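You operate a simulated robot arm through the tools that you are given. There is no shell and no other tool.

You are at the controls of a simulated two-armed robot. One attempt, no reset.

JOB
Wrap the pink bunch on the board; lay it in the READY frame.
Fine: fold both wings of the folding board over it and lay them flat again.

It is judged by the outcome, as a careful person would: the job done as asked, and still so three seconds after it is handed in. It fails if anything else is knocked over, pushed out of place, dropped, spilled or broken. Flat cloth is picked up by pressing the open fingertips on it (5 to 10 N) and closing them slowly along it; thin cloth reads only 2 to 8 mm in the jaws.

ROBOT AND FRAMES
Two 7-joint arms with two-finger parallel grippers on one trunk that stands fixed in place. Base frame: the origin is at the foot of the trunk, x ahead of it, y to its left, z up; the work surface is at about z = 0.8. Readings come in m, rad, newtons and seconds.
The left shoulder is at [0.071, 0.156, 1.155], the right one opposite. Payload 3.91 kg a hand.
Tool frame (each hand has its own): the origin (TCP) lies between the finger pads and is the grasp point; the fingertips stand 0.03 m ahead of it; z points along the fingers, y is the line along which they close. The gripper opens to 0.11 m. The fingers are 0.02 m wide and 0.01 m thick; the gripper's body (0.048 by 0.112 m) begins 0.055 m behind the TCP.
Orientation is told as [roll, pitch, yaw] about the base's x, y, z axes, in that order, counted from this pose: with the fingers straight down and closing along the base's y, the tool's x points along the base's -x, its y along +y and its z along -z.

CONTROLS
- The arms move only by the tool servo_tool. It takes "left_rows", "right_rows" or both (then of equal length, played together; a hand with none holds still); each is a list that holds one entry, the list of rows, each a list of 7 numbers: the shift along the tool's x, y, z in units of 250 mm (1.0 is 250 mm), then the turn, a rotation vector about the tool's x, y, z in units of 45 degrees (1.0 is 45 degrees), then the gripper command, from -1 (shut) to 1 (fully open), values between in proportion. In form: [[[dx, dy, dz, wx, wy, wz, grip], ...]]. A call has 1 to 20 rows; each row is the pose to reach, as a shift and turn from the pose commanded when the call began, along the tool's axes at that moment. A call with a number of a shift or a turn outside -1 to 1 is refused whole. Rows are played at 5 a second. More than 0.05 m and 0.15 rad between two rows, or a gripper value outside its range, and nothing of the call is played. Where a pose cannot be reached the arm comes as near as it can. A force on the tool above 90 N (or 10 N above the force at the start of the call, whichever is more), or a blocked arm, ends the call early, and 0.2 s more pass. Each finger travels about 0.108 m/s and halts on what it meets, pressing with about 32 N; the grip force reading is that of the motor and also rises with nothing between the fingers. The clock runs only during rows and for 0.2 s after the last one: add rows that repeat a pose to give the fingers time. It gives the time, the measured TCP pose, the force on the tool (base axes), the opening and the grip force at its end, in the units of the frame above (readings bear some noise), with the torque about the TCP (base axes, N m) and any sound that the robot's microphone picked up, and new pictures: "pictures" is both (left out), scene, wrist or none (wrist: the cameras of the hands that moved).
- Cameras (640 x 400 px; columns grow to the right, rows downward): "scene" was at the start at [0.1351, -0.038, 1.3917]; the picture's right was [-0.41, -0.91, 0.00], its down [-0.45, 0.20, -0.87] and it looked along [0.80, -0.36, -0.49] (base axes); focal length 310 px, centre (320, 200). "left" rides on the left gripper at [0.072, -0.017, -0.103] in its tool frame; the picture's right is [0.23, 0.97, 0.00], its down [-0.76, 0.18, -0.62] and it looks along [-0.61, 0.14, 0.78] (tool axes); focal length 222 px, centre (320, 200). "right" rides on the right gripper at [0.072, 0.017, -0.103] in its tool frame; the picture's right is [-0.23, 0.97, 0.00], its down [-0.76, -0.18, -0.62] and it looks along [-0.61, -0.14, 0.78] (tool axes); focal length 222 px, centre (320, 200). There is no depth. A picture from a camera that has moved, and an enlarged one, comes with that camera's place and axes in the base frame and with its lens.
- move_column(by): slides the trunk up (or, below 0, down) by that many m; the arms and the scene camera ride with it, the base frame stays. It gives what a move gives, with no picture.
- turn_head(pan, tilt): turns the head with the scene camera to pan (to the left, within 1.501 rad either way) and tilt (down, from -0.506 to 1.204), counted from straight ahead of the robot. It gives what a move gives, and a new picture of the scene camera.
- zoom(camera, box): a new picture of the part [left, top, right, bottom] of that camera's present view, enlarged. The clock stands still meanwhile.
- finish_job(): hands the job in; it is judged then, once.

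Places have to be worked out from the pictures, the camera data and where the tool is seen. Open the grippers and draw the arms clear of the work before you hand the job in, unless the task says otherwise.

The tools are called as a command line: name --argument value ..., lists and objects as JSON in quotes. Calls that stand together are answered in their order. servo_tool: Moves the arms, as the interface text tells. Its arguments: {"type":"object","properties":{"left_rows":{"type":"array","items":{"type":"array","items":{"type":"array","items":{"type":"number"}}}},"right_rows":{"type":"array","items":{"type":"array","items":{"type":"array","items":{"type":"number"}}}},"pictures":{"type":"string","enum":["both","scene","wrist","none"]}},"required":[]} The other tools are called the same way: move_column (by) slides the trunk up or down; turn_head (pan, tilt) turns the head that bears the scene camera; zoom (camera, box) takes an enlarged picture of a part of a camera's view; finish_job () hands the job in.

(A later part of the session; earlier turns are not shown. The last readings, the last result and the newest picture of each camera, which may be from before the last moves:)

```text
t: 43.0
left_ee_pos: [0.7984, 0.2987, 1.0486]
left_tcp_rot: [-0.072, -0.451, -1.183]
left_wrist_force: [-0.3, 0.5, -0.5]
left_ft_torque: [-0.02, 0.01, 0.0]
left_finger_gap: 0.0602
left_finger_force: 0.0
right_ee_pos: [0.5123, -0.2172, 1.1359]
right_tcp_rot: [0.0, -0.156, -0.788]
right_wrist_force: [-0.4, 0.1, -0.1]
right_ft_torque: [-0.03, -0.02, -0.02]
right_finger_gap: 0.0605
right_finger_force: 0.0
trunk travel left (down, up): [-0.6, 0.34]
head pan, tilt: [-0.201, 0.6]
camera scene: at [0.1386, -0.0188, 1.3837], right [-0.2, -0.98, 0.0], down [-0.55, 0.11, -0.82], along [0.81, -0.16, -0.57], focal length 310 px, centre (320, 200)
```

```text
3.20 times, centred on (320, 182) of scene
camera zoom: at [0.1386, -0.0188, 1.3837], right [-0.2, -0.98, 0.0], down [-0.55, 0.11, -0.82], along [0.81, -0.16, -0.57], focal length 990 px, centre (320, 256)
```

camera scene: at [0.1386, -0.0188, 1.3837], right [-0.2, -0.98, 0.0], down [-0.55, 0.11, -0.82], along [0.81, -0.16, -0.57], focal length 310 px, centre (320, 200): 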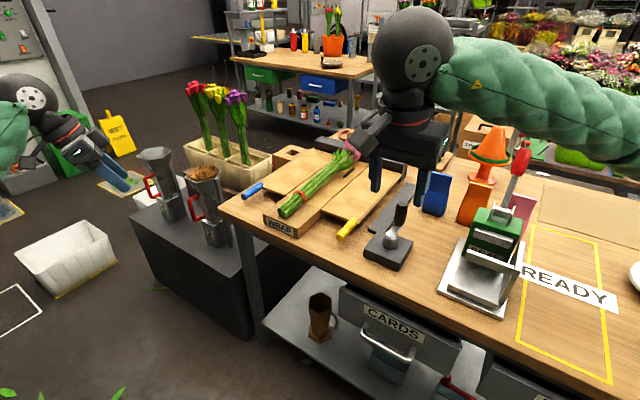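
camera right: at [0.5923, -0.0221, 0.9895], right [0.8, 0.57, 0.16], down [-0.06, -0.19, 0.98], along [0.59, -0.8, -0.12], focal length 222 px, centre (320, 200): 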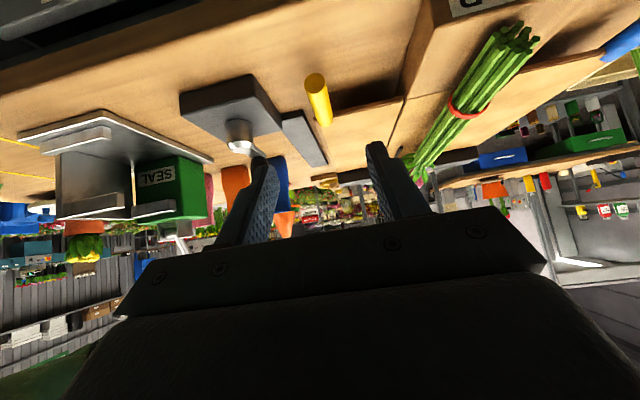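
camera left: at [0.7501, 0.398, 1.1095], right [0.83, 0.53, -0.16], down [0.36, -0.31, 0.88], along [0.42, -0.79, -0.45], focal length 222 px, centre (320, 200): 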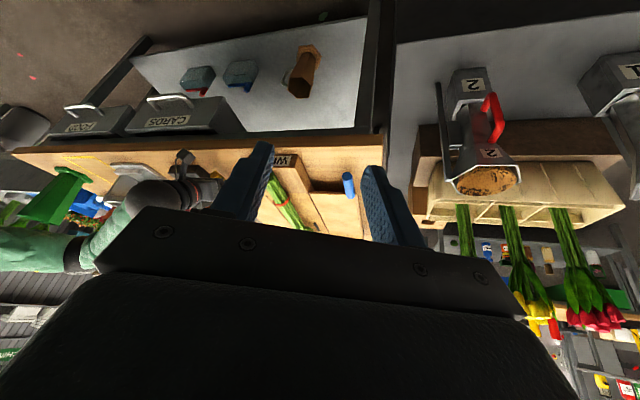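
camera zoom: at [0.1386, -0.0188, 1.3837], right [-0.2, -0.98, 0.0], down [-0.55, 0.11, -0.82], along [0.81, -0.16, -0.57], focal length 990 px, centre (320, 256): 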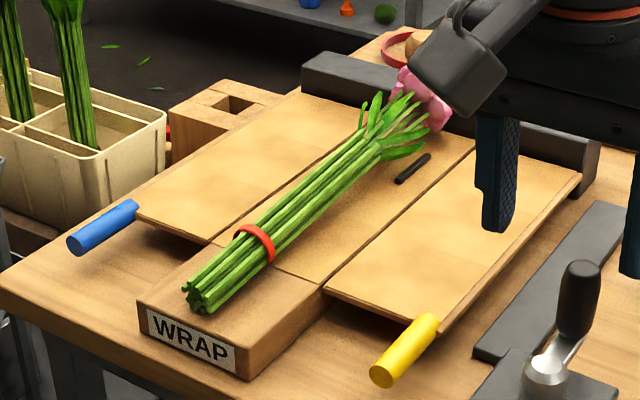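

Both wings are flat again, but the bunch shows no sleeve. The wrap may need both wings over the bunch at the same time, so I'll fold blue to its stop (past vertical, so it should stay), then fold yellow over too. First the left hand returns to the blue pre-grasp.

servo_tool --left_rows '[[[-0.082, 0.037, 0.105, -0.049, -0.055, -0.049, 0.1], [-0.164, 0.075, 0.209, -0.098, -0.11, -0.098, 0.1], [-0.245, 0.112, 0.314, -0.146, -0.165, -0.146, 0.1], [-0.327, 0.15, 0.419, -0.195, -0.22, -0.195, 0.1], [-0.409, 0.187, 0.523, -0.244, -0.275, -0.244, 0.1], [-0.491, 0.224, 0.628, -0.293, -0.33, -0.293, 0.1], [-0.572, 0.262, 0.732, -0.341, -0.385, -0.341, 0.1], [-0.654, 0.299, 0.837, -0.39, -0.44, -0.39, 0.1], [-0.654, 0.299, 0.837, -0.39, -0.44, -0.39, 0.1]]]' --pictures "wrist"

```text
t: 45.0
left_ee_pos: [0.9446, 0.0994, 0.928]
left_tcp_rot: [0.011, -0.792, -0.795]
left_wrist_force: [0.0, 0.3, 0.8]
left_ft_torque: [0.0, 0.04, -0.01]
left_finger_gap: 0.0606
left_finger_force: 0.1
right_ee_pos: [0.5129, -0.216, 1.1366]
right_tcp_rot: [0.001, -0.157, -0.786]
right_wrist_force: [0.3, 0.7, -0.3]
right_ft_torque: [0.0, 0.01, -0.01]
right_finger_gap: 0.0606
right_finger_force: 0.0
trunk travel left (down, up): [-0.6, 0.34]
head pan, tilt: [-0.201, 0.6]
camera left: at [0.8463, 0.175, 0.9479], right [0.58, 0.8, -0.16], down [0.19, 0.06, 0.98], along [0.79, -0.6, -0.12], focal length 222 px, centre (320, 200)
```

left: 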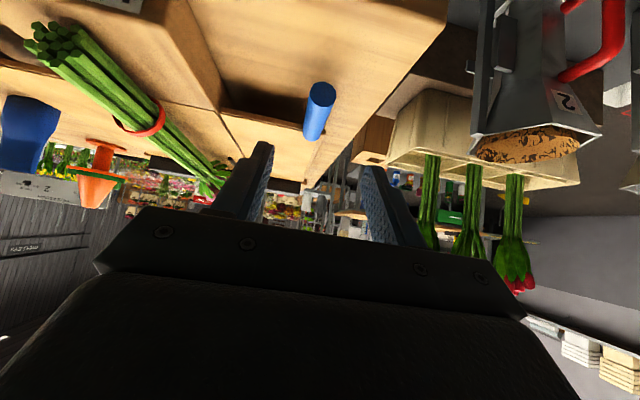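

The left hand is back at its pre-grasp and aligned with the blue handle. I'll advance and close on it.

servo_tool --left_rows '[[[0, -0.004, 0.1, 0, 0, 0, 0.1], [0, -0.004, 0.2, 0, 0, 0, 0.1], [0, -0.004, 0.3, 0, 0, 0, 0.1], [0, -0.004, 0.4, 0, 0, 0, 0.1], [0.002, -0.004, 0.487, 0, 0, 0, 0.1], [0.002, -0.004, 0.487, 0, 0, 0, 0.1], [0.002, -0.004, 0.487, 0, 0, 0, -0.4], [0.002, -0.004, 0.487, 0, 0, 0, -1], [0.002, -0.004, 0.487, 0, 0, 0, -1]]]' --pictures "wrist"

```text
t: 47.0
left_ee_pos: [1.0065, 0.035, 0.8422]
left_tcp_rot: [0.011, -0.791, -0.796]
left_wrist_force: [-12.7, -7.6, -2.3]
left_ft_torque: [0.1, -0.09, 0.2]
left_finger_gap: 0.0237
left_finger_force: 44.8
right_ee_pos: [0.5124, -0.217, 1.1358]
right_tcp_rot: [-0.001, -0.158, -0.788]
right_wrist_force: [-0.2, -0.3, 1.0]
right_ft_torque: [-0.01, -0.03, 0.0]
right_finger_gap: 0.0603
right_finger_force: 0.0
trunk travel left (down, up): [-0.6, 0.34]
head pan, tilt: [-0.201, 0.6]
camera left: at [0.9069, 0.111, 0.8612], right [0.58, 0.8, -0.15], down [0.19, 0.05, 0.98], along [0.79, -0.6, -0.12], focal length 222 px, centre (320, 200)
```

left: 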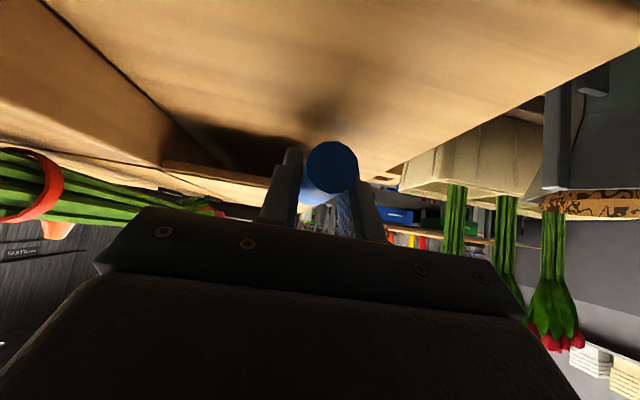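

The blue handle is gripped again (23.7 mm). I'll fold it up along the refined arc (hinge w≈0.624, r≈0.112) to about 40°.

servo_tool --left_rows '[[[-0.028, -0.0056, -0.028, 0, 0, 0, -1], [-0.0554, -0.0092, -0.0554, 0, 0, 0, -1], [-0.0829, -0.0164, -0.0829, 0, 0, 0, -1], [-0.1094, -0.0268, -0.1094, 0, 0, 0, -1], [-0.1355, -0.0404, -0.1355, 0, 0, 0, -1], [-0.1603, -0.0572, -0.1603, 0, 0, 0, -1], [-0.1889, -0.0816, -0.1889, 0, 0, 0, -1], [-0.2155, -0.11, -0.2155, 0, 0, 0, -1]]]' --pictures "wrist"

```text
t: 48.8
left_ee_pos: [0.9885, 0.0191, 0.9192]
left_tcp_rot: [0.012, -0.795, -0.794]
left_wrist_force: [26.9, -1.7, 8.9]
left_ft_torque: [0.07, -0.66, 0.15]
left_finger_gap: 0.024
left_finger_force: 45.7
right_ee_pos: [0.5137, -0.2175, 1.1342]
right_tcp_rot: [0.002, -0.156, -0.787]
right_wrist_force: [0.3, -0.5, 0.2]
right_ft_torque: [-0.01, 0.01, -0.02]
right_finger_gap: 0.0604
right_finger_force: 0.0
trunk travel left (down, up): [-0.6, 0.34]
head pan, tilt: [-0.201, 0.6]
camera left: at [0.8892, 0.0951, 0.938], right [0.58, 0.8, -0.15], down [0.18, 0.06, 0.98], along [0.8, -0.59, -0.11], focal length 222 px, centre (320, 200)
```

left: 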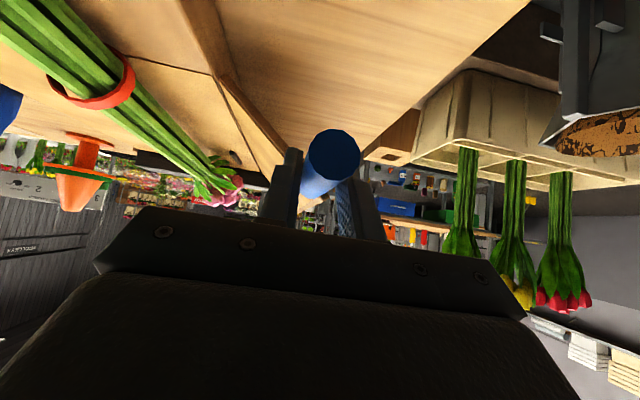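

The wing is at about 37° and following well with modest slip. I'll continue over the top to about 96°.

servo_tool --left_rows '[[[-0.0325, -0.0224, -0.0325, 0, 0, 0, -1], [-0.0549, -0.0564, -0.0549, 0, 0, 0, -1], [-0.0749, -0.094, -0.0749, 0, 0, 0, -1], [-0.0919, -0.134, -0.0919, 0, 0, 0, -1], [-0.1061, -0.1764, -0.1061, 0, 0, 0, -1], [-0.1168, -0.2208, -0.1168, 0, 0, 0, -1], [-0.1241, -0.2664, -0.1241, 0, 0, 0, -1], [-0.1281, -0.3128, -0.1281, 0, 0, 0, -1], [-0.1287, -0.3596, -0.1287, 0, 0, 0, -1], [-0.1273, -0.3908, -0.1273, 0, 0, 0, -1]]]' --pictures "wrist"

```text
t: 51.0
left_ee_pos: [0.9174, -0.0501, 0.9624]
left_tcp_rot: [0.012, -0.79, -0.797]
left_wrist_force: [2.1, 3.0, 1.8]
left_ft_torque: [0.26, -0.34, 0.28]
left_finger_gap: 0.0233
left_finger_force: 44.3
right_ee_pos: [0.5128, -0.2161, 1.136]
right_tcp_rot: [0.0, -0.158, -0.787]
right_wrist_force: [-0.3, -0.4, -0.6]
right_ft_torque: [0.01, 0.02, 0.01]
right_finger_gap: 0.0605
right_finger_force: 0.0
trunk travel left (down, up): [-0.6, 0.34]
head pan, tilt: [-0.201, 0.6]
camera left: at [0.8176, 0.0252, 0.9809], right [0.58, 0.8, -0.15], down [0.19, 0.05, 0.98], along [0.79, -0.6, -0.12], focal length 222 px, centre (320, 200)
```

left: 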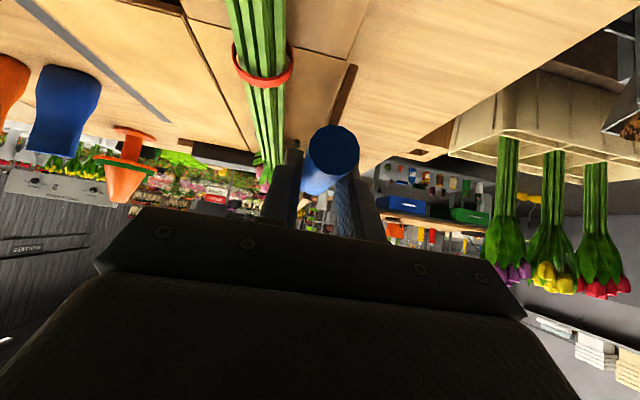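

The blue wing is at about 96°. I'll inch it to its stop.

servo_tool --left_rows '[[[0.001, -0.01, 0.001, 0, 0, 0, -1], [0.002, -0.02, 0.002, 0, 0, 0, -1], [0.003, -0.03, 0.003, 0, 0, 0, -1], [0.005, -0.04, 0.005, 0, 0, 0, -1]]]' --pictures "none"

```text
t: 52.0
left_ee_pos: [0.9107, -0.0567, 0.9608]
left_tcp_rot: [0.01, -0.793, -0.794]
left_wrist_force: [9.6, 3.8, 6.1]
left_ft_torque: [0.61, 0.18, 0.26]
left_finger_gap: 0.0235
left_finger_force: 44.9
right_ee_pos: [0.5128, -0.2164, 1.1358]
right_tcp_rot: [-0.001, -0.156, -0.787]
right_wrist_force: [-0.1, -0.7, 0.5]
right_ft_torque: [-0.04, 0.0, 0.01]
right_finger_gap: 0.0606
right_finger_force: 0.1
trunk travel left (down, up): [-0.6, 0.34]
head pan, tilt: [-0.201, 0.6]
```

It's right at the stop now (about 10 N). I'll press slightly more, then look.

servo_tool --left_rows '[[[0.001, -0.008, 0.001, 0, 0, 0, -1], [0.002, -0.015, 0.002, 0, 0, 0, -1], [0.002, -0.015, 0.002, 0, 0, 0, -1]]]'

zoom --camera "scene" --box '[200, 100, 400, 225]'

```text
t: 52.8
left_ee_pos: [0.9098, -0.0566, 0.9606]
left_tcp_rot: [0.011, -0.795, -0.792]
left_wrist_force: [44.5, 12.0, 22.7]
left_ft_torque: [0.33, -1.01, 0.55]
left_finger_gap: 0.0236
left_finger_force: 45.1
right_ee_pos: [0.5142, -0.2153, 1.1365]
right_tcp_rot: [-0.002, -0.154, -0.788]
right_wrist_force: [-0.3, 0.4, -0.4]
right_ft_torque: [-0.01, -0.02, 0.03]
right_finger_gap: 0.0604
right_finger_force: 0.0
trunk travel left (down, up): [-0.6, 0.34]
head pan, tilt: [-0.201, 0.6]
camera scene: at [0.1409, -0.0173, 1.3838], right [-0.2, -0.98, 0.0], down [-0.56, 0.11, -0.82], along [0.81, -0.16, -0.57], focal length 310 px, centre (320, 200)
camera left: at [0.8104, 0.0182, 0.9793], right [0.58, 0.8, -0.15], down [0.18, 0.06, 0.98], along [0.8, -0.59, -0.11], focal length 222 px, centre (320, 200)
```

scene: 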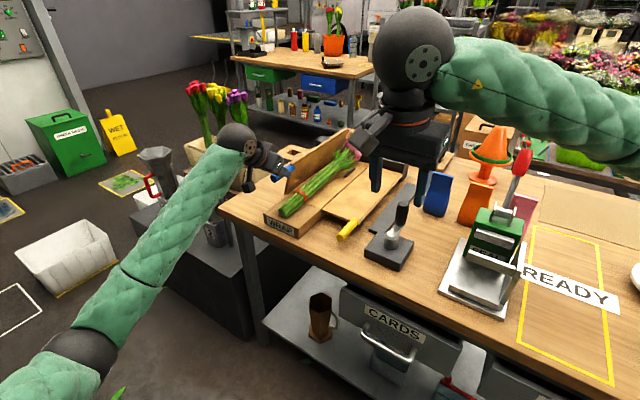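
left: 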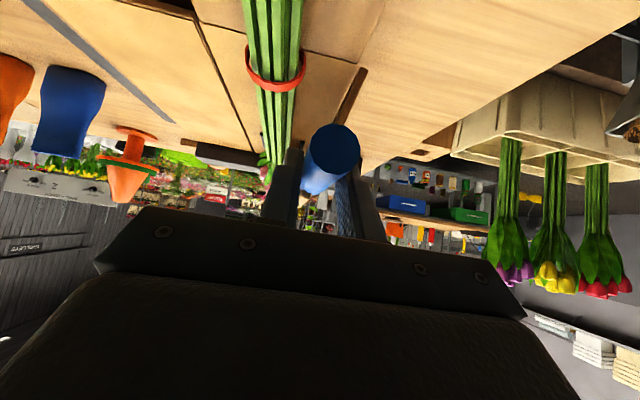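

```text
3.20 times, centred on (300, 162) of scene
camera zoom: at [0.1409, -0.0173, 1.3838], right [-0.2, -0.98, 0.0], down [-0.56, 0.11, -0.82], along [0.81, -0.16, -0.57], focal length 990 px, centre (384, 320)
```

zoom: 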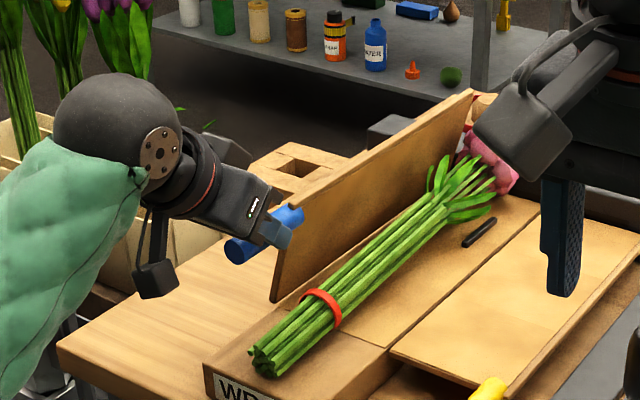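

The blue wing is hard against its stop. I'll relax the push and open the fingers slightly around the handle, still caging it, to see whether the wing stays up on its own.

servo_tool --left_rows '[[[-0.002, 0.012, -0.002, 0, 0, 0, -1], [-0.002, 0.014, -0.002, 0, 0, 0, -0.6], [-0.002, 0.014, -0.002, 0, 0, 0, -0.36], [-0.002, 0.014, -0.002, 0, 0, 0, -0.36], [-0.002, 0.014, -0.002, 0, 0, 0, -0.36], [-0.002, 0.014, -0.002, 0, 0, 0, -0.36]]]' --pictures "wrist"

zoom --camera "left" --box '[240, 60, 400, 160]'

zoom --camera "scene" --box '[200, 100, 400, 225]'

```text
t: 54.2
left_ee_pos: [0.9093, -0.0569, 0.9599]
left_tcp_rot: [0.011, -0.793, -0.796]
left_wrist_force: [0.1, -0.6, 0.0]
left_ft_torque: [0.01, 0.01, 0.02]
left_finger_gap: 0.0354
left_finger_force: 0.0
right_ee_pos: [0.5125, -0.2162, 1.1364]
right_tcp_rot: [0.0, -0.158, -0.789]
right_wrist_force: [0.3, 0.0, 0.0]
right_ft_torque: [-0.03, 0.0, -0.01]
right_finger_gap: 0.0605
right_finger_force: 0.1
trunk travel left (down, up): [-0.6, 0.34]
head pan, tilt: [-0.201, 0.6]
camera left: at [0.8102, 0.0181, 0.9794], right [0.58, 0.8, -0.15], down [0.19, 0.05, 0.98], along [0.79, -0.6, -0.12], focal length 222 px, centre (320, 200)
```

left: 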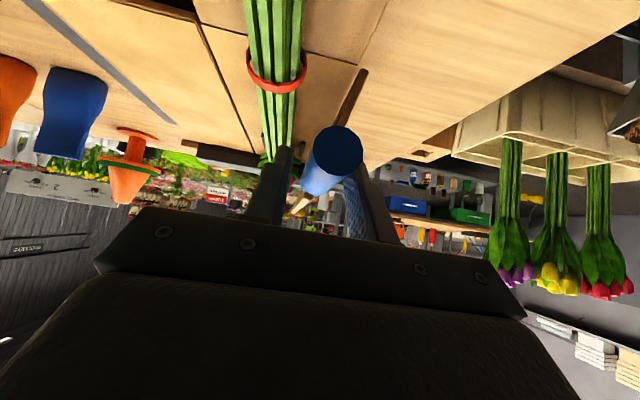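

```text
4.00 times, centred on (320, 110) of left
camera zoom: at [0.8102, 0.0181, 0.9794], right [0.58, 0.8, -0.15], down [0.19, 0.05, 0.98], along [0.79, -0.6, -0.12], focal length 888 px, centre (320, 560)
```

zoom: 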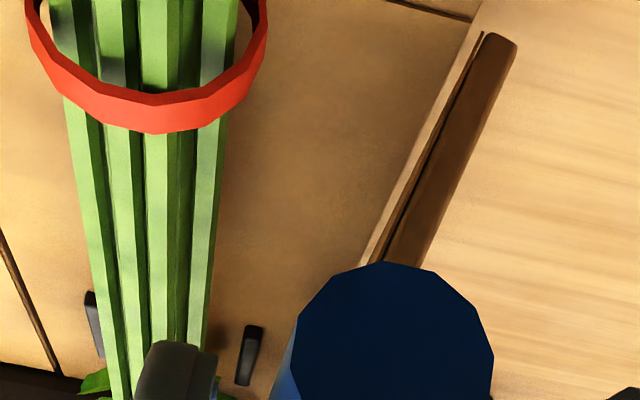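

```text
3.20 times, centred on (300, 162) of scene
camera zoom: at [0.1388, -0.0186, 1.3837], right [-0.2, -0.98, 0.0], down [-0.55, 0.11, -0.82], along [0.81, -0.16, -0.57], focal length 990 px, centre (384, 320)
```

zoom: 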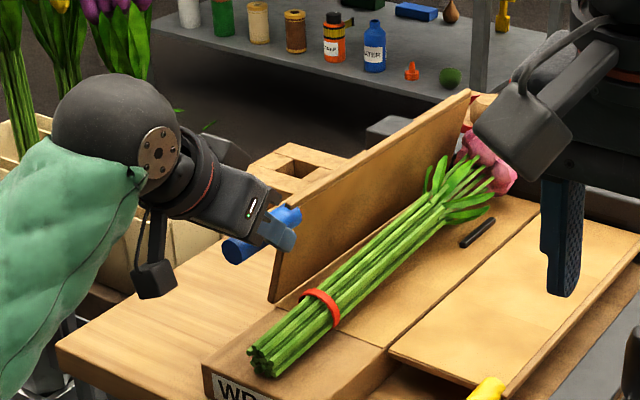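

The wing stays put with zero load, so it holds itself up past vertical. I'll withdraw the left hand straight back along the fingers.

servo_tool --left_rows '[[[-0.002, 0.004, 0, 0, 0, 0, -0.2], [-0.002, 0.004, 0, 0, 0, 0, 0.0], [-0.002, 0.004, -0.05, 0, 0, 0, 0.1], [-0.002, 0.004, -0.15, 0, 0, 0, 0.1], [-0.002, 0.004, -0.3, 0, 0, 0, 0.1], [-0.002, 0.004, -0.45, 0, 0, 0, 0.1]]]' --pictures "wrist"

zoom --camera "scene" --box '[200, 100, 400, 225]'

```text
t: 55.6
left_ee_pos: [0.8528, -0.0009, 1.0403]
left_tcp_rot: [0.008, -0.792, -0.796]
left_wrist_force: [0.2, 0.3, 0.2]
left_ft_torque: [0.02, -0.03, 0.01]
left_finger_gap: 0.0606
left_finger_force: 0.0
right_ee_pos: [0.5118, -0.2161, 1.1365]
right_tcp_rot: [0.001, -0.157, -0.789]
right_wrist_force: [-1.6, 0.2, 0.9]
right_ft_torque: [0.03, -0.03, -0.02]
right_finger_gap: 0.0605
right_finger_force: 0.0
trunk travel left (down, up): [-0.6, 0.34]
head pan, tilt: [-0.201, 0.6]
camera left: at [0.7543, 0.0746, 1.0594], right [0.58, 0.8, -0.15], down [0.19, 0.06, 0.98], along [0.79, -0.6, -0.12], focal length 222 px, centre (320, 200)
```

left: 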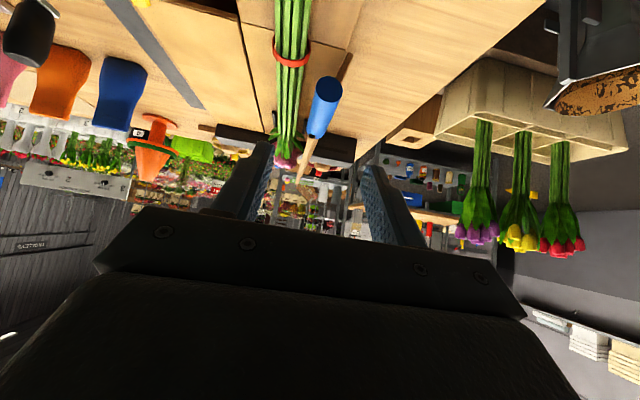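

```text
3.20 times, centred on (300, 162) of scene
camera zoom: at [0.1382, -0.0182, 1.3838], right [-0.2, -0.98, 0.0], down [-0.55, 0.11, -0.83], along [0.81, -0.16, -0.56], focal length 990 px, centre (384, 320)
```

zoom: 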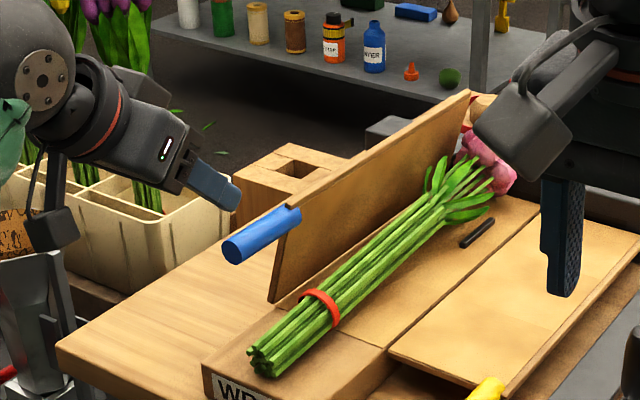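

The blue wing stays folded over the bunch on its own. I'll move the left hand aside as an observer and bring the right hand to the yellow pre-grasp.

servo_tool --left_rows '[[[0.055, 0.053, -0.07, 0.049, 0.055, 0.049, 0.1], [0.111, 0.106, -0.139, 0.098, 0.11, 0.098, 0.1], [0.166, 0.159, -0.209, 0.146, 0.165, 0.146, 0.1], [0.222, 0.212, -0.278, 0.195, 0.22, 0.195, 0.1], [0.278, 0.265, -0.348, 0.244, 0.275, 0.244, 0.1], [0.333, 0.318, -0.417, 0.293, 0.33, 0.293, 0.1], [0.389, 0.371, -0.487, 0.341, 0.385, 0.341, 0.1], [0.444, 0.424, -0.556, 0.39, 0.44, 0.39, 0.1]]]' --right_rows '[[[-0.026, 0.087, 0.109, 0, -0.1, 0, 0.1], [-0.051, 0.174, 0.219, 0, -0.2, 0, 0.1], [-0.077, 0.261, 0.328, 0, -0.3, 0, 0.1], [-0.103, 0.348, 0.438, 0, -0.4, 0, 0.1], [-0.128, 0.435, 0.547, 0, -0.5, 0, 0.1], [-0.154, 0.522, 0.656, 0, -0.6, 0, 0.1], [-0.179, 0.609, 0.766, 0, -0.7, 0, 0.1], [-0.205, 0.696, 0.875, 0, -0.8, 0, 0.1]]]'

```text
t: 57.4
left_ee_pos: [0.8049, 0.1988, 1.0577]
left_tcp_rot: [-0.072, -0.452, -1.184]
left_wrist_force: [0.7, 0.1, -0.2]
left_ft_torque: [0.0, 0.03, 0.02]
left_finger_gap: 0.0605
left_finger_force: 0.0
right_ee_pos: [0.6953, -0.153, 0.9266]
right_tcp_rot: [-0.001, -0.786, -0.787]
right_wrist_force: [0.2, -0.6, 0.4]
right_ft_torque: [0.01, 0.03, -0.02]
right_finger_gap: 0.0603
right_finger_force: 0.1
trunk travel left (down, up): [-0.6, 0.34]
head pan, tilt: [-0.201, 0.6]
camera scene: at [0.1395, -0.0176, 1.3836], right [-0.2, -0.98, 0.0], down [-0.55, 0.11, -0.82], along [0.81, -0.17, -0.57], focal length 310 px, centre (320, 200)
camera right: at [0.6212, -0.052, 0.9494], right [0.8, 0.57, 0.16], down [-0.06, -0.19, 0.98], along [0.59, -0.8, -0.12], focal length 222 px, centre (320, 200)
camera left: at [0.7553, 0.2985, 1.1186], right [0.83, 0.53, -0.16], down [0.36, -0.3, 0.88], along [0.41, -0.79, -0.45], focal length 222 px, centre (320, 200)
```

scene: 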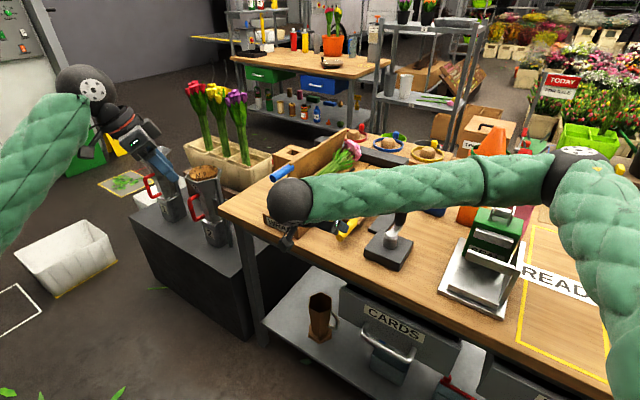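
right: 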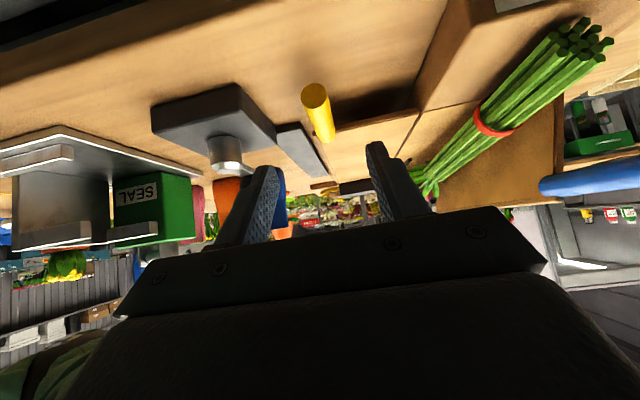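
left: 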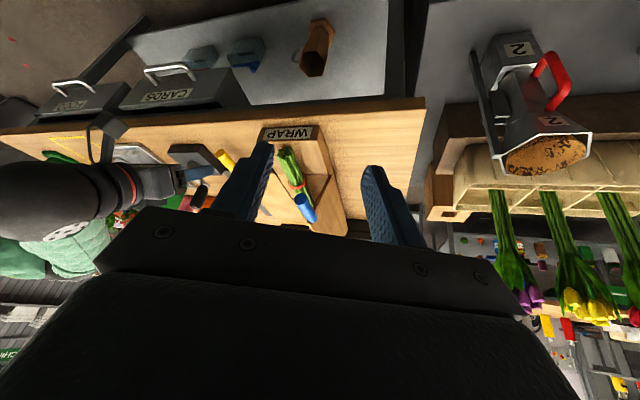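

The right hand is lined up behind the yellow handle. I'll advance and grip it while moving the left hand farther out of the way.

servo_tool --left_rows '[[[0.08, 0.02, -0.068, 0, 0, 0, 0.1], [0.163, 0.04, -0.136, 0, 0, 0, 0.1], [0.245, 0.06, -0.204, 0, 0, 0, 0.1], [0.326, 0.08, -0.272, 0, 0, 0, 0.1], [0.408, 0.1, -0.34, 0, 0, 0, 0.1], [0.408, 0.1, -0.34, 0, 0, 0, 0.1], [0.408, 0.1, -0.34, 0, 0, 0, 0.1], [0.408, 0.1, -0.34, 0, 0, 0, 0.1], [0.408, 0.1, -0.34, 0, 0, 0, 0.1]]]' --right_rows '[[[0, 0.003, 0.1, 0, 0, 0, 0.1], [0, 0.003, 0.2, 0, 0, 0, 0.1], [0, 0.003, 0.3, 0, 0, 0, 0.1], [0, 0.003, 0.4, 0, 0, 0, 0.1], [0, 0.003, 0.477, 0, 0, 0, 0.1], [0, 0.003, 0.477, 0, 0, 0, 0.1], [0, 0.003, 0.477, 0, 0, 0, -0.4], [0, 0.003, 0.477, 0, 0, 0, -1], [0, 0.003, 0.477, 0, 0, 0, -1]]]' --pictures "wrist"

```text
t: 59.4
left_ee_pos: [0.7847, 0.3291, 1.0894]
left_tcp_rot: [-0.071, -0.452, -1.182]
left_wrist_force: [-0.3, 0.3, 0.9]
left_ft_torque: [-0.02, 0.02, -0.01]
left_finger_gap: 0.0602
left_finger_force: 0.1
right_ee_pos: [0.7564, -0.2119, 0.8418]
right_tcp_rot: [0.0, -0.787, -0.787]
right_wrist_force: [0.4, -2.2, -1.6]
right_ft_torque: [-0.36, -0.26, 0.21]
right_finger_gap: 0.0238
right_finger_force: 45.0
trunk travel left (down, up): [-0.6, 0.34]
head pan, tilt: [-0.201, 0.6]
camera right: at [0.6813, -0.1122, 0.8644], right [0.8, 0.57, 0.16], down [-0.06, -0.19, 0.98], along [0.59, -0.8, -0.12], focal length 222 px, centre (320, 200)
camera left: at [0.7342, 0.4275, 1.15], right [0.83, 0.53, -0.16], down [0.36, -0.3, 0.88], along [0.42, -0.79, -0.45], focal length 222 px, centre (320, 200)
```

right: 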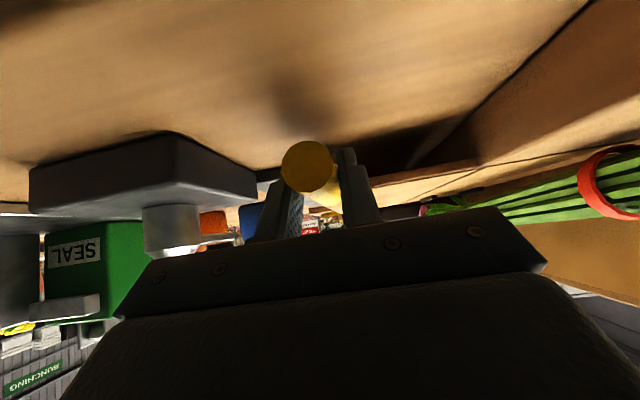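
left: 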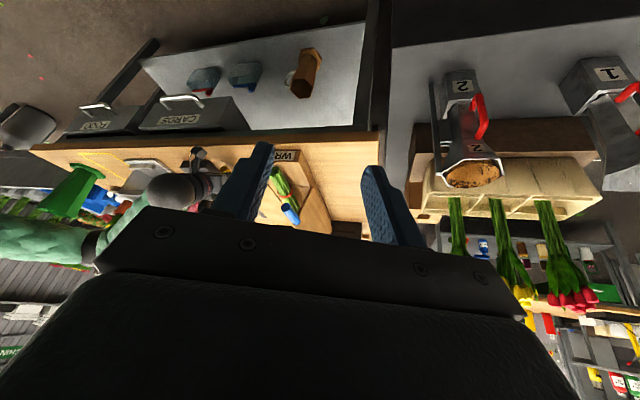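

The grip on the yellow handle is clean with no load. I'll fold it along the same arc to about 58°.

servo_tool --right_rows '[[[-0.0286, -0.002, -0.0286, 0, 0, 0, -1], [-0.056, 0.0016, -0.056, 0, 0, 0, -1], [-0.0834, 0.0088, -0.0834, 0, 0, 0, -1], [-0.11, 0.0192, -0.11, 0, 0, 0, -1], [-0.136, 0.0328, -0.136, 0, 0, 0, -1], [-0.1609, 0.0496, -0.1609, 0, 0, 0, -1], [-0.1895, 0.074, -0.1895, 0, 0, 0, -1], [-0.2161, 0.1024, -0.2161, 0, 0, 0, -1], [-0.2517, 0.1344, -0.2517, 0, 0, 0, -1], [-0.2735, 0.17, -0.2735, 0, 0, 0, -1], [-0.2924, 0.2084, -0.2924, 0, 0, 0, -1]]]' --pictures "wrist"

```text
t: 61.8
left_ee_pos: [0.7839, 0.3277, 1.0895]
left_tcp_rot: [-0.073, -0.453, -1.185]
left_wrist_force: [-0.7, 0.5, 0.6]
left_ft_torque: [0.0, -0.03, -0.03]
left_finger_gap: 0.0604
left_finger_force: 0.1
right_ee_pos: [0.7937, -0.1757, 0.9462]
right_tcp_rot: [0.0, -0.787, -0.787]
right_wrist_force: [-2.1, -8.5, 3.4]
right_ft_torque: [-0.39, 0.26, 0.07]
right_finger_gap: 0.0238
right_finger_force: 45.4
trunk travel left (down, up): [-0.6, 0.34]
head pan, tilt: [-0.201, 0.6]
camera right: at [0.7179, -0.0752, 0.968], right [0.8, 0.57, 0.16], down [-0.06, -0.2, 0.98], along [0.59, -0.8, -0.12], focal length 222 px, centre (320, 200)
```

right: 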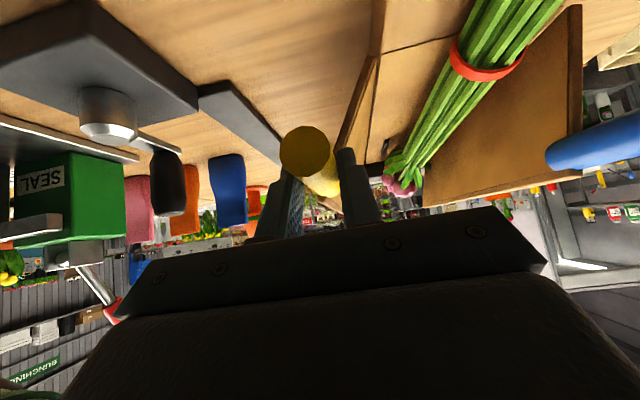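

The right hand is following the arc with low load; the blue wing stays folded (visible at right in the image). I'll continue to about 98°.

servo_tool --right_rows '[[[-0.0161, 0.0412, -0.0161, 0, 0, 0, -1], [-0.0291, 0.0844, -0.0291, 0, 0, 0, -1], [-0.039, 0.1292, -0.039, 0, 0, 0, -1], [-0.0452, 0.1756, -0.0452, 0, 0, 0, -1], [-0.0481, 0.2224, -0.0481, 0, 0, 0, -1], [-0.0475, 0.2692, -0.0475, 0, 0, 0, -1], [-0.0452, 0.3004, -0.0452, 0, 0, 0, -1]]]' --pictures "both"

```text
t: 63.4
left_ee_pos: [0.7828, 0.329, 1.0896]
left_tcp_rot: [-0.07, -0.451, -1.184]
left_wrist_force: [0.6, -0.7, 0.6]
left_ft_torque: [0.01, 0.02, 0.03]
left_finger_gap: 0.0607
left_finger_force: 0.1
right_ee_pos: [0.847, -0.123, 0.9622]
right_tcp_rot: [0.001, -0.786, -0.788]
right_wrist_force: [-7.3, 0.7, 0.5]
right_ft_torque: [-0.41, 0.26, 0.03]
right_finger_gap: 0.0234
right_finger_force: 45.4
trunk travel left (down, up): [-0.6, 0.34]
head pan, tilt: [-0.201, 0.6]
camera scene: at [0.1382, -0.0181, 1.3838], right [-0.2, -0.98, 0.0], down [-0.55, 0.11, -0.83], along [0.81, -0.16, -0.56], focal length 310 px, centre (320, 200)
camera right: at [0.771, -0.0222, 0.9842], right [0.8, 0.57, 0.16], down [-0.06, -0.19, 0.98], along [0.59, -0.8, -0.12], focal length 222 px, centre (320, 200)
```

scene: 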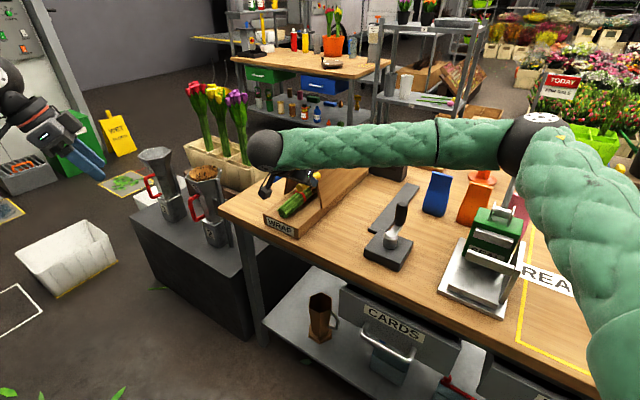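
right: 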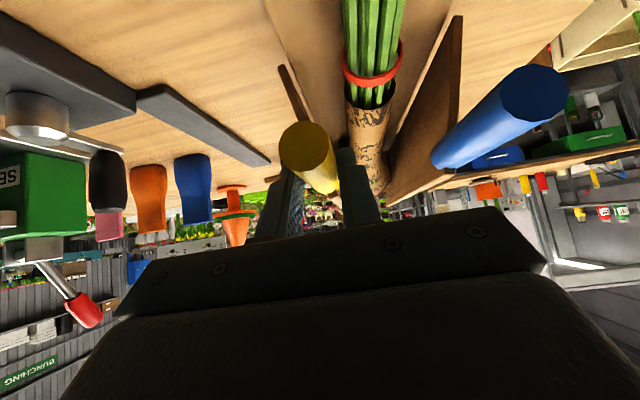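

A patterned paper sleeve has appeared around the bunch, so both wings did have to be over it together. Now I'll lay the yellow wing flat again along the reverse arc.

servo_tool --right_rows '[[[-0.0031, -0.0624, -0.0031, 0, 0, 0, -1], [0, -0.1248, 0, 0, 0, 0, -1], [0.009, -0.186, 0.009, 0, 0, 0, -1], [0.0243, -0.2452, 0.0243, 0, 0, 0, -1], [0.0452, -0.3004, 0.0452, 0, 0, 0, -1], [0.0713, -0.3512, 0.0713, 0, 0, 0, -1], [0.1021, -0.396, 0.1021, 0, 0, 0, -1], [0.1369, -0.4348, 0.1369, 0, 0, 0, -1], [0.1654, -0.4592, 0.1654, 0, 0, 0, -1], [0.1954, -0.4788, 0.1954, 0, 0, 0, -1], [0.2268, -0.4944, 0.2268, 0, 0, 0, -1], [0.2593, -0.5048, 0.2593, 0, 0, 0, -1], [0.2924, -0.5104, 0.2924, 0, 0, 0, -1], [0.3145, -0.5116, 0.3145, 0, 0, 0, -1], [0.3255, -0.5116, 0.3255, 0, 0, 0, -1], [0.3343, -0.5116, 0.3343, 0, 0, 0, -1]]]' --pictures "wrist"

```text
t: 66.8
left_ee_pos: [0.781, 0.3297, 1.0922]
left_tcp_rot: [-0.071, -0.454, -1.184]
left_wrist_force: [0.4, -0.2, 0.5]
left_ft_torque: [0.03, -0.02, 0.01]
left_finger_gap: 0.0604
left_finger_force: 0.1
right_ee_pos: [0.7556, -0.2114, 0.8471]
right_tcp_rot: [0.006, -0.789, -0.793]
right_wrist_force: [7.7, 2.2, 32.4]
right_ft_torque: [0.37, 0.07, 0.37]
right_finger_gap: 0.0236
right_finger_force: 45.1
trunk travel left (down, up): [-0.6, 0.34]
head pan, tilt: [-0.201, 0.6]
camera right: at [0.6805, -0.1116, 0.8693], right [0.8, 0.57, 0.17], down [-0.06, -0.19, 0.98], along [0.59, -0.8, -0.12], focal length 222 px, centre (320, 200)
```

right: 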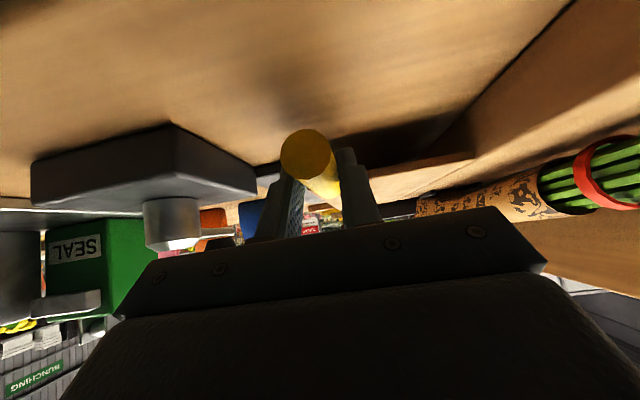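

The yellow wing is pressed flat on its rest (32 N upward), and the sleeve is around the stems. I'll open the right gripper and withdraw.

servo_tool --right_rows '[[[-0.01, 0, -0.01, 0, 0, 0, -0.6], [-0.01, 0, -0.01, 0, 0, 0, 0.0], [-0.01, 0, -0.01, 0, 0, 0, 0.1], [-0.01, 0, -0.1, 0, 0, 0, 0.1], [-0.01, 0, -0.25, 0, 0, 0, 0.1], [-0.01, 0, -0.4, 0, 0, 0, 0.1], [-0.01, 0, -0.55, 0, 0, 0, 0.1], [-0.01, 0, -0.7, 0, 0, 0, 0.1]]]' --pictures "wrist"

```text
t: 68.6
left_ee_pos: [0.7844, 0.3306, 1.0893]
left_tcp_rot: [-0.07, -0.451, -1.184]
left_wrist_force: [-0.8, 0.2, 0.7]
left_ft_torque: [-0.01, -0.01, -0.01]
left_finger_gap: 0.0605
left_finger_force: 0.2
right_ee_pos: [0.6689, -0.1262, 0.969]
right_tcp_rot: [-0.003, -0.786, -0.787]
right_wrist_force: [0.4, 0.1, 0.2]
right_ft_torque: [-0.01, -0.02, 0.01]
right_finger_gap: 0.0603
right_finger_force: 0.0
trunk travel left (down, up): [-0.6, 0.34]
head pan, tilt: [-0.201, 0.6]
camera right: at [0.5933, -0.0253, 0.9917], right [0.8, 0.57, 0.16], down [-0.06, -0.19, 0.98], along [0.59, -0.8, -0.12], focal length 222 px, centre (320, 200)
```

right: 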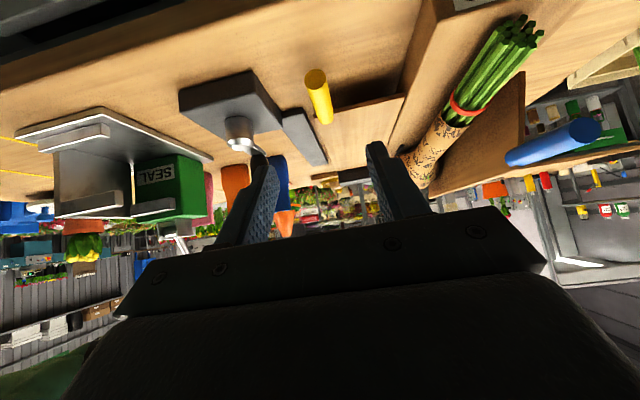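

The yellow wing is released and flat; the sleeve is visible. Now the right arm moves away while the left hand starts back toward the raised blue handle.

servo_tool --left_rows '[[[-0.066, -0.018, 0.044, -0.049, -0.055, -0.049, 0.1], [-0.131, -0.036, 0.089, -0.098, -0.11, -0.098, 0.1], [-0.197, -0.054, 0.133, -0.146, -0.165, -0.146, 0.1], [-0.262, -0.072, 0.178, -0.195, -0.22, -0.195, 0.1], [-0.328, -0.09, 0.222, -0.244, -0.275, -0.244, 0.1], [-0.394, -0.108, 0.266, -0.293, -0.33, -0.293, 0.1], [-0.459, -0.126, 0.311, -0.341, -0.385, -0.341, 0.1], [-0.525, -0.144, 0.355, -0.39, -0.44, -0.39, 0.1]]]' --right_rows '[[[-0.05, -0.05, -0.1, 0, 0.1, 0, 0.1], [-0.1, -0.12, -0.2, 0, 0.2, 0, 0.1], [-0.15, -0.2, -0.3, 0, 0.3, 0, 0.1], [-0.2, -0.3, -0.4, 0, 0.4, 0, 0.1], [-0.25, -0.4, -0.5, 0, 0.5, 0, 0.1], [-0.3, -0.5, -0.55, 0, 0.6, 0, 0.1], [-0.35, -0.6, -0.6, 0, 0.7, 0, 0.1], [-0.35, -0.7, -0.6, 0, 0.8, 0, 0.1]]]' --pictures "both"

```text
t: 70.4
left_ee_pos: [0.8046, 0.1692, 1.0692]
left_tcp_rot: [0.011, -0.791, -0.795]
left_wrist_force: [-0.4, 0.2, 0.0]
left_ft_torque: [0.03, -0.03, -0.01]
left_finger_gap: 0.0608
left_finger_force: 0.0
right_ee_pos: [0.5143, -0.2208, 1.1368]
right_tcp_rot: [0.001, -0.154, -0.788]
right_wrist_force: [0.3, 0.0, 0.3]
right_ft_torque: [0.04, -0.01, -0.04]
right_finger_gap: 0.0605
right_finger_force: 0.1
trunk travel left (down, up): [-0.6, 0.34]
head pan, tilt: [-0.201, 0.6]
camera scene: at [0.1387, -0.0202, 1.3838], right [-0.2, -0.98, 0.0], down [-0.55, 0.11, -0.82], along [0.81, -0.16, -0.57], focal length 310 px, centre (320, 200)
camera right: at [0.4651, -0.1461, 1.2278], right [0.85, 0.53, 0.04], down [0.34, -0.59, 0.73], along [0.41, -0.61, -0.68], focal length 222 px, centre (320, 200)
camera left: at [0.7045, 0.2441, 1.0887], right [0.58, 0.8, -0.15], down [0.18, 0.06, 0.98], along [0.79, -0.6, -0.12], focal length 222 px, centre (320, 200)
```

scene: 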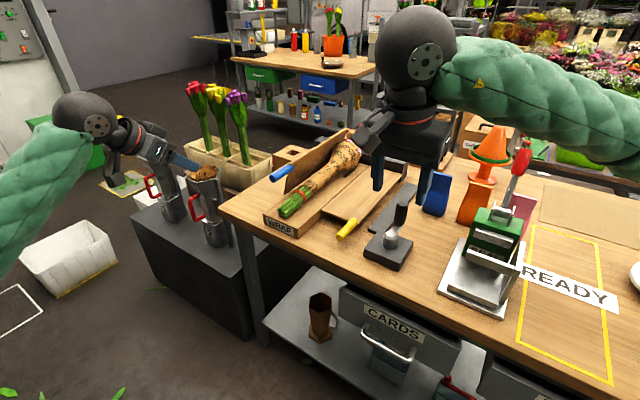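
right: 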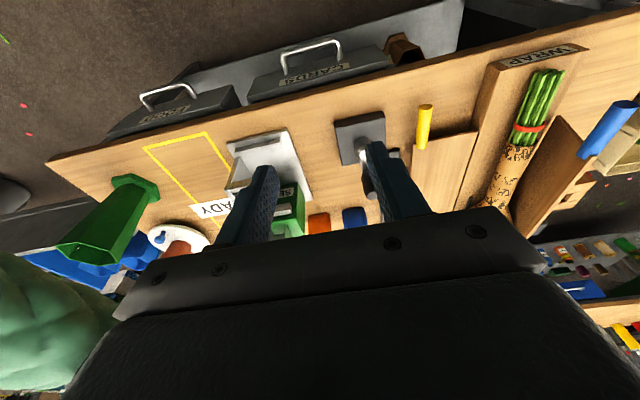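
left: 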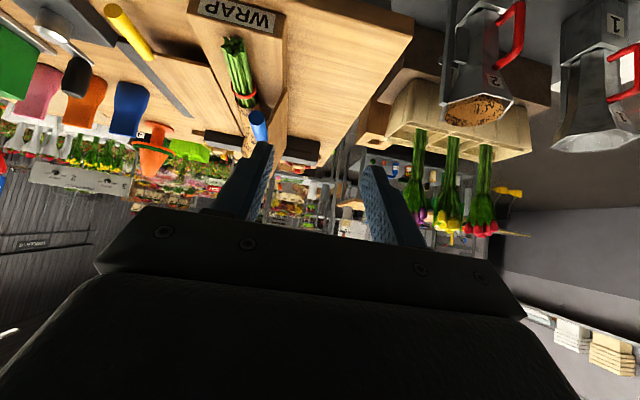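

The bunch is now clearly wrapped in a paper cone. I'll move the left hand to the pre-grasp behind the raised blue handle.

servo_tool --left_rows '[[[-0.057, -0.056, 0.085, 0, 0, 0, 0.1], [-0.114, -0.112, 0.169, 0, 0, 0, 0.1], [-0.172, -0.168, 0.254, 0, 0, 0, 0.1], [-0.229, -0.224, 0.338, 0, 0, 0, 0.1], [-0.286, -0.28, 0.422, 0, 0, 0, 0.1], [-0.343, -0.336, 0.507, 0, 0, 0, 0.1], [-0.343, -0.336, 0.507, 0, 0, 0, 0.1]]]' --pictures "wrist"

zoom --camera "left" --box '[200, 40, 440, 190]'

```text
t: 72.0
left_ee_pos: [0.8515, 0.0049, 1.0412]
left_tcp_rot: [0.011, -0.793, -0.796]
left_wrist_force: [-0.8, -0.5, -0.7]
left_ft_torque: [-0.01, -0.02, -0.01]
left_finger_gap: 0.0604
left_finger_force: 0.0
right_ee_pos: [0.5144, -0.2188, 1.1365]
right_tcp_rot: [0.001, -0.158, -0.787]
right_wrist_force: [-0.3, -0.2, 0.5]
right_ft_torque: [-0.01, -0.03, -0.05]
right_finger_gap: 0.0605
right_finger_force: 0.1
trunk travel left (down, up): [-0.6, 0.34]
head pan, tilt: [-0.201, 0.6]
camera left: at [0.7511, 0.0802, 1.0603], right [0.58, 0.8, -0.15], down [0.19, 0.06, 0.98], along [0.79, -0.6, -0.12], focal length 222 px, centre (320, 200)
```

left: 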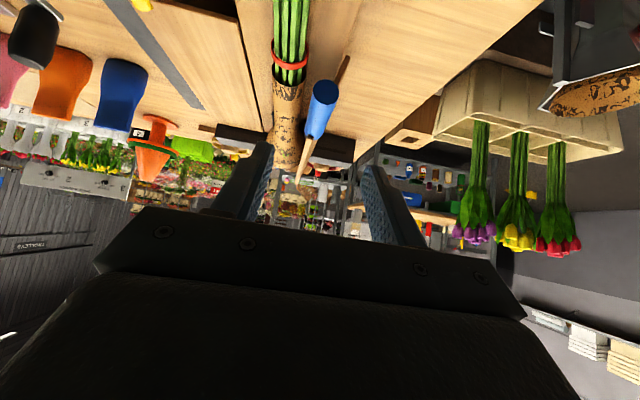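

```text
2.67 times, centred on (320, 115) of left
camera zoom: at [0.7511, 0.0802, 1.0603], right [0.58, 0.8, -0.15], down [0.19, 0.06, 0.98], along [0.79, -0.6, -0.12], focal length 592 px, centre (320, 427)
```

zoom: 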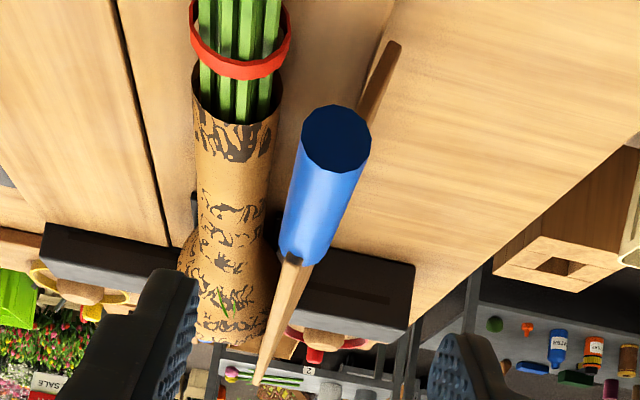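

The raised blue handle is at w≈0.603, z≈0.945. I'll advance and grip it.

servo_tool --left_rows '[[[0.002, -0.004, 0.1, 0, 0, 0, 0.1], [0.004, -0.007, 0.2, 0, 0, 0, 0.1], [0.007, -0.007, 0.3, 0, 0, 0, 0.1], [0.009, -0.007, 0.4, 0, 0, 0, 0.1], [0.011, -0.007, 0.491, 0, 0, 0, 0.1], [0.011, -0.007, 0.491, 0, 0, 0, 0.1], [0.011, -0.007, 0.491, 0, 0, 0, -0.4], [0.011, -0.007, 0.491, 0, 0, 0, -1], [0.011, -0.007, 0.491, 0, 0, 0, -1]]]' --pictures "wrist"

```text
t: 74.0
left_ee_pos: [0.9105, -0.0575, 0.9532]
left_tcp_rot: [0.01, -0.792, -0.794]
left_wrist_force: [8.5, 4.2, 3.2]
left_ft_torque: [0.35, -0.07, 0.3]
left_finger_gap: 0.0239
left_finger_force: 44.8
right_ee_pos: [0.5158, -0.2179, 1.1364]
right_tcp_rot: [-0.001, -0.158, -0.788]
right_wrist_force: [-0.1, -0.4, -0.4]
right_ft_torque: [0.01, 0.03, 0.01]
right_finger_gap: 0.0605
right_finger_force: 0.0
trunk travel left (down, up): [-0.6, 0.34]
head pan, tilt: [-0.201, 0.6]
camera left: at [0.8111, 0.0191, 0.9717], right [0.58, 0.8, -0.15], down [0.19, 0.06, 0.98], along [0.79, -0.6, -0.12], focal length 222 px, centre (320, 200)
```

left: 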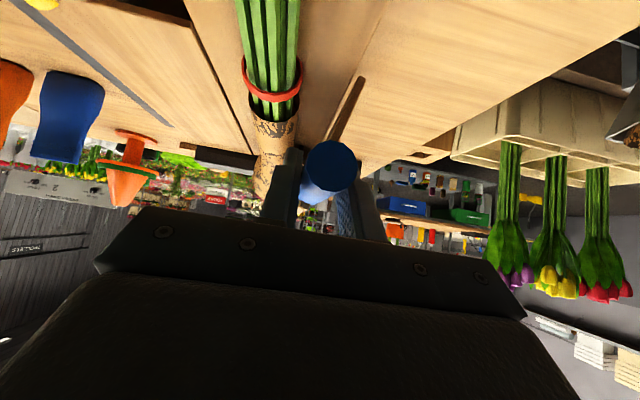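

The blue handle is gripped with little load. I'll unfold the blue wing down to about 46° first.

servo_tool --left_rows '[[[-0.0085, 0.054, -0.0085, 0, 0, 0, -1], [-0.0085, 0.1164, -0.0085, 0, 0, 0, -1], [-0.0023, 0.1784, -0.0023, 0, 0, 0, -1], [0.0099, 0.2388, 0.0099, 0, 0, 0, -1], [0.028, 0.296, 0.028, 0, 0, 0, -1], [0.0512, 0.3492, 0.0512, 0, 0, 0, -1], [0.0798, 0.3972, 0.0798, 0, 0, 0, -1]]]' --pictures "wrist"

```text
t: 75.6
left_ee_pos: [0.98, 0.0119, 0.9247]
left_tcp_rot: [0.009, -0.791, -0.796]
left_wrist_force: [-5.8, -1.1, -0.2]
left_ft_torque: [0.12, 0.7, 0.15]
left_finger_gap: 0.0238
left_finger_force: 44.8
right_ee_pos: [0.5135, -0.2202, 1.1361]
right_tcp_rot: [0.0, -0.156, -0.786]
right_wrist_force: [-0.2, 0.0, 0.2]
right_ft_torque: [-0.03, 0.01, 0.02]
right_finger_gap: 0.0605
right_finger_force: 0.1
trunk travel left (down, up): [-0.6, 0.34]
head pan, tilt: [-0.201, 0.6]
camera left: at [0.8817, 0.0881, 0.944], right [0.58, 0.8, -0.15], down [0.19, 0.05, 0.98], along [0.79, -0.6, -0.12], focal length 222 px, centre (320, 200)
```

left: 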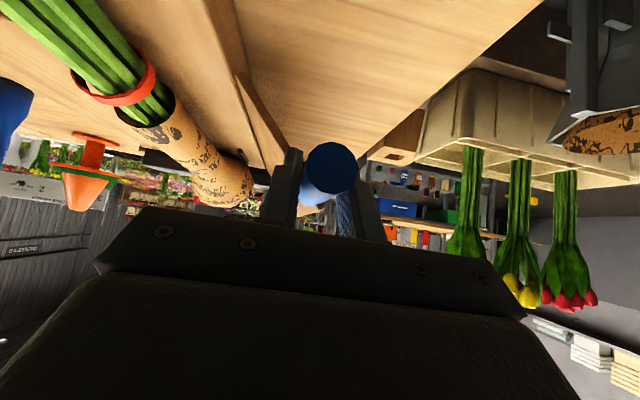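

The load is low and the wing is at about 46°. I'll lower it the rest of the way flat.

servo_tool --left_rows '[[[0.0331, 0.042, 0.0331, 0, 0, 0, -1], [0.0602, 0.0688, 0.0602, 0, 0, 0, -1], [0.0894, 0.0916, 0.0894, 0, 0, 0, -1], [0.1199, 0.11, 0.1199, 0, 0, 0, -1], [0.1516, 0.124, 0.1516, 0, 0, 0, -1], [0.1844, 0.1328, 0.1844, 0, 0, 0, -1], [0.2175, 0.1368, 0.2175, 0, 0, 0, -1], [0.2395, 0.1368, 0.2395, 0, 0, 0, -1], [0.2455, 0.1368, 0.2455, 0, 0, 0, -1]]]' --pictures "wrist"

```text
t: 77.6
left_ee_pos: [1.0047, 0.0362, 0.8408]
left_tcp_rot: [0.013, -0.795, -0.797]
left_wrist_force: [-2.0, -3.7, 13.3]
left_ft_torque: [0.62, 0.91, 0.23]
left_finger_gap: 0.0238
left_finger_force: 45.3
right_ee_pos: [0.5138, -0.2197, 1.138]
right_tcp_rot: [0.0, -0.157, -0.79]
right_wrist_force: [0.0, 0.7, 0.5]
right_ft_torque: [0.0, 0.0, -0.01]
right_finger_gap: 0.0606
right_finger_force: 0.1
trunk travel left (down, up): [-0.6, 0.34]
head pan, tilt: [-0.201, 0.6]
camera left: at [0.9061, 0.1114, 0.8597], right [0.58, 0.8, -0.15], down [0.18, 0.06, 0.98], along [0.79, -0.6, -0.11], focal length 222 px, centre (320, 200)
```

left: 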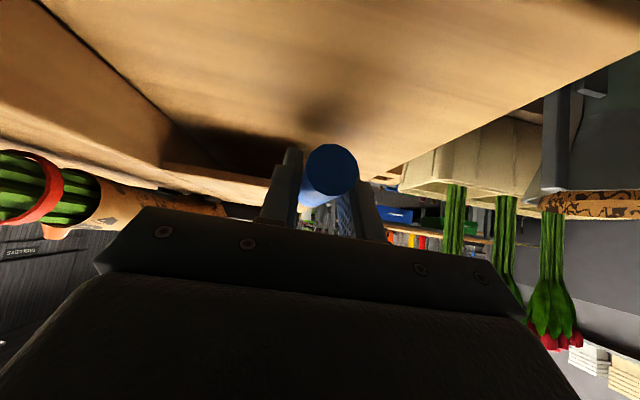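

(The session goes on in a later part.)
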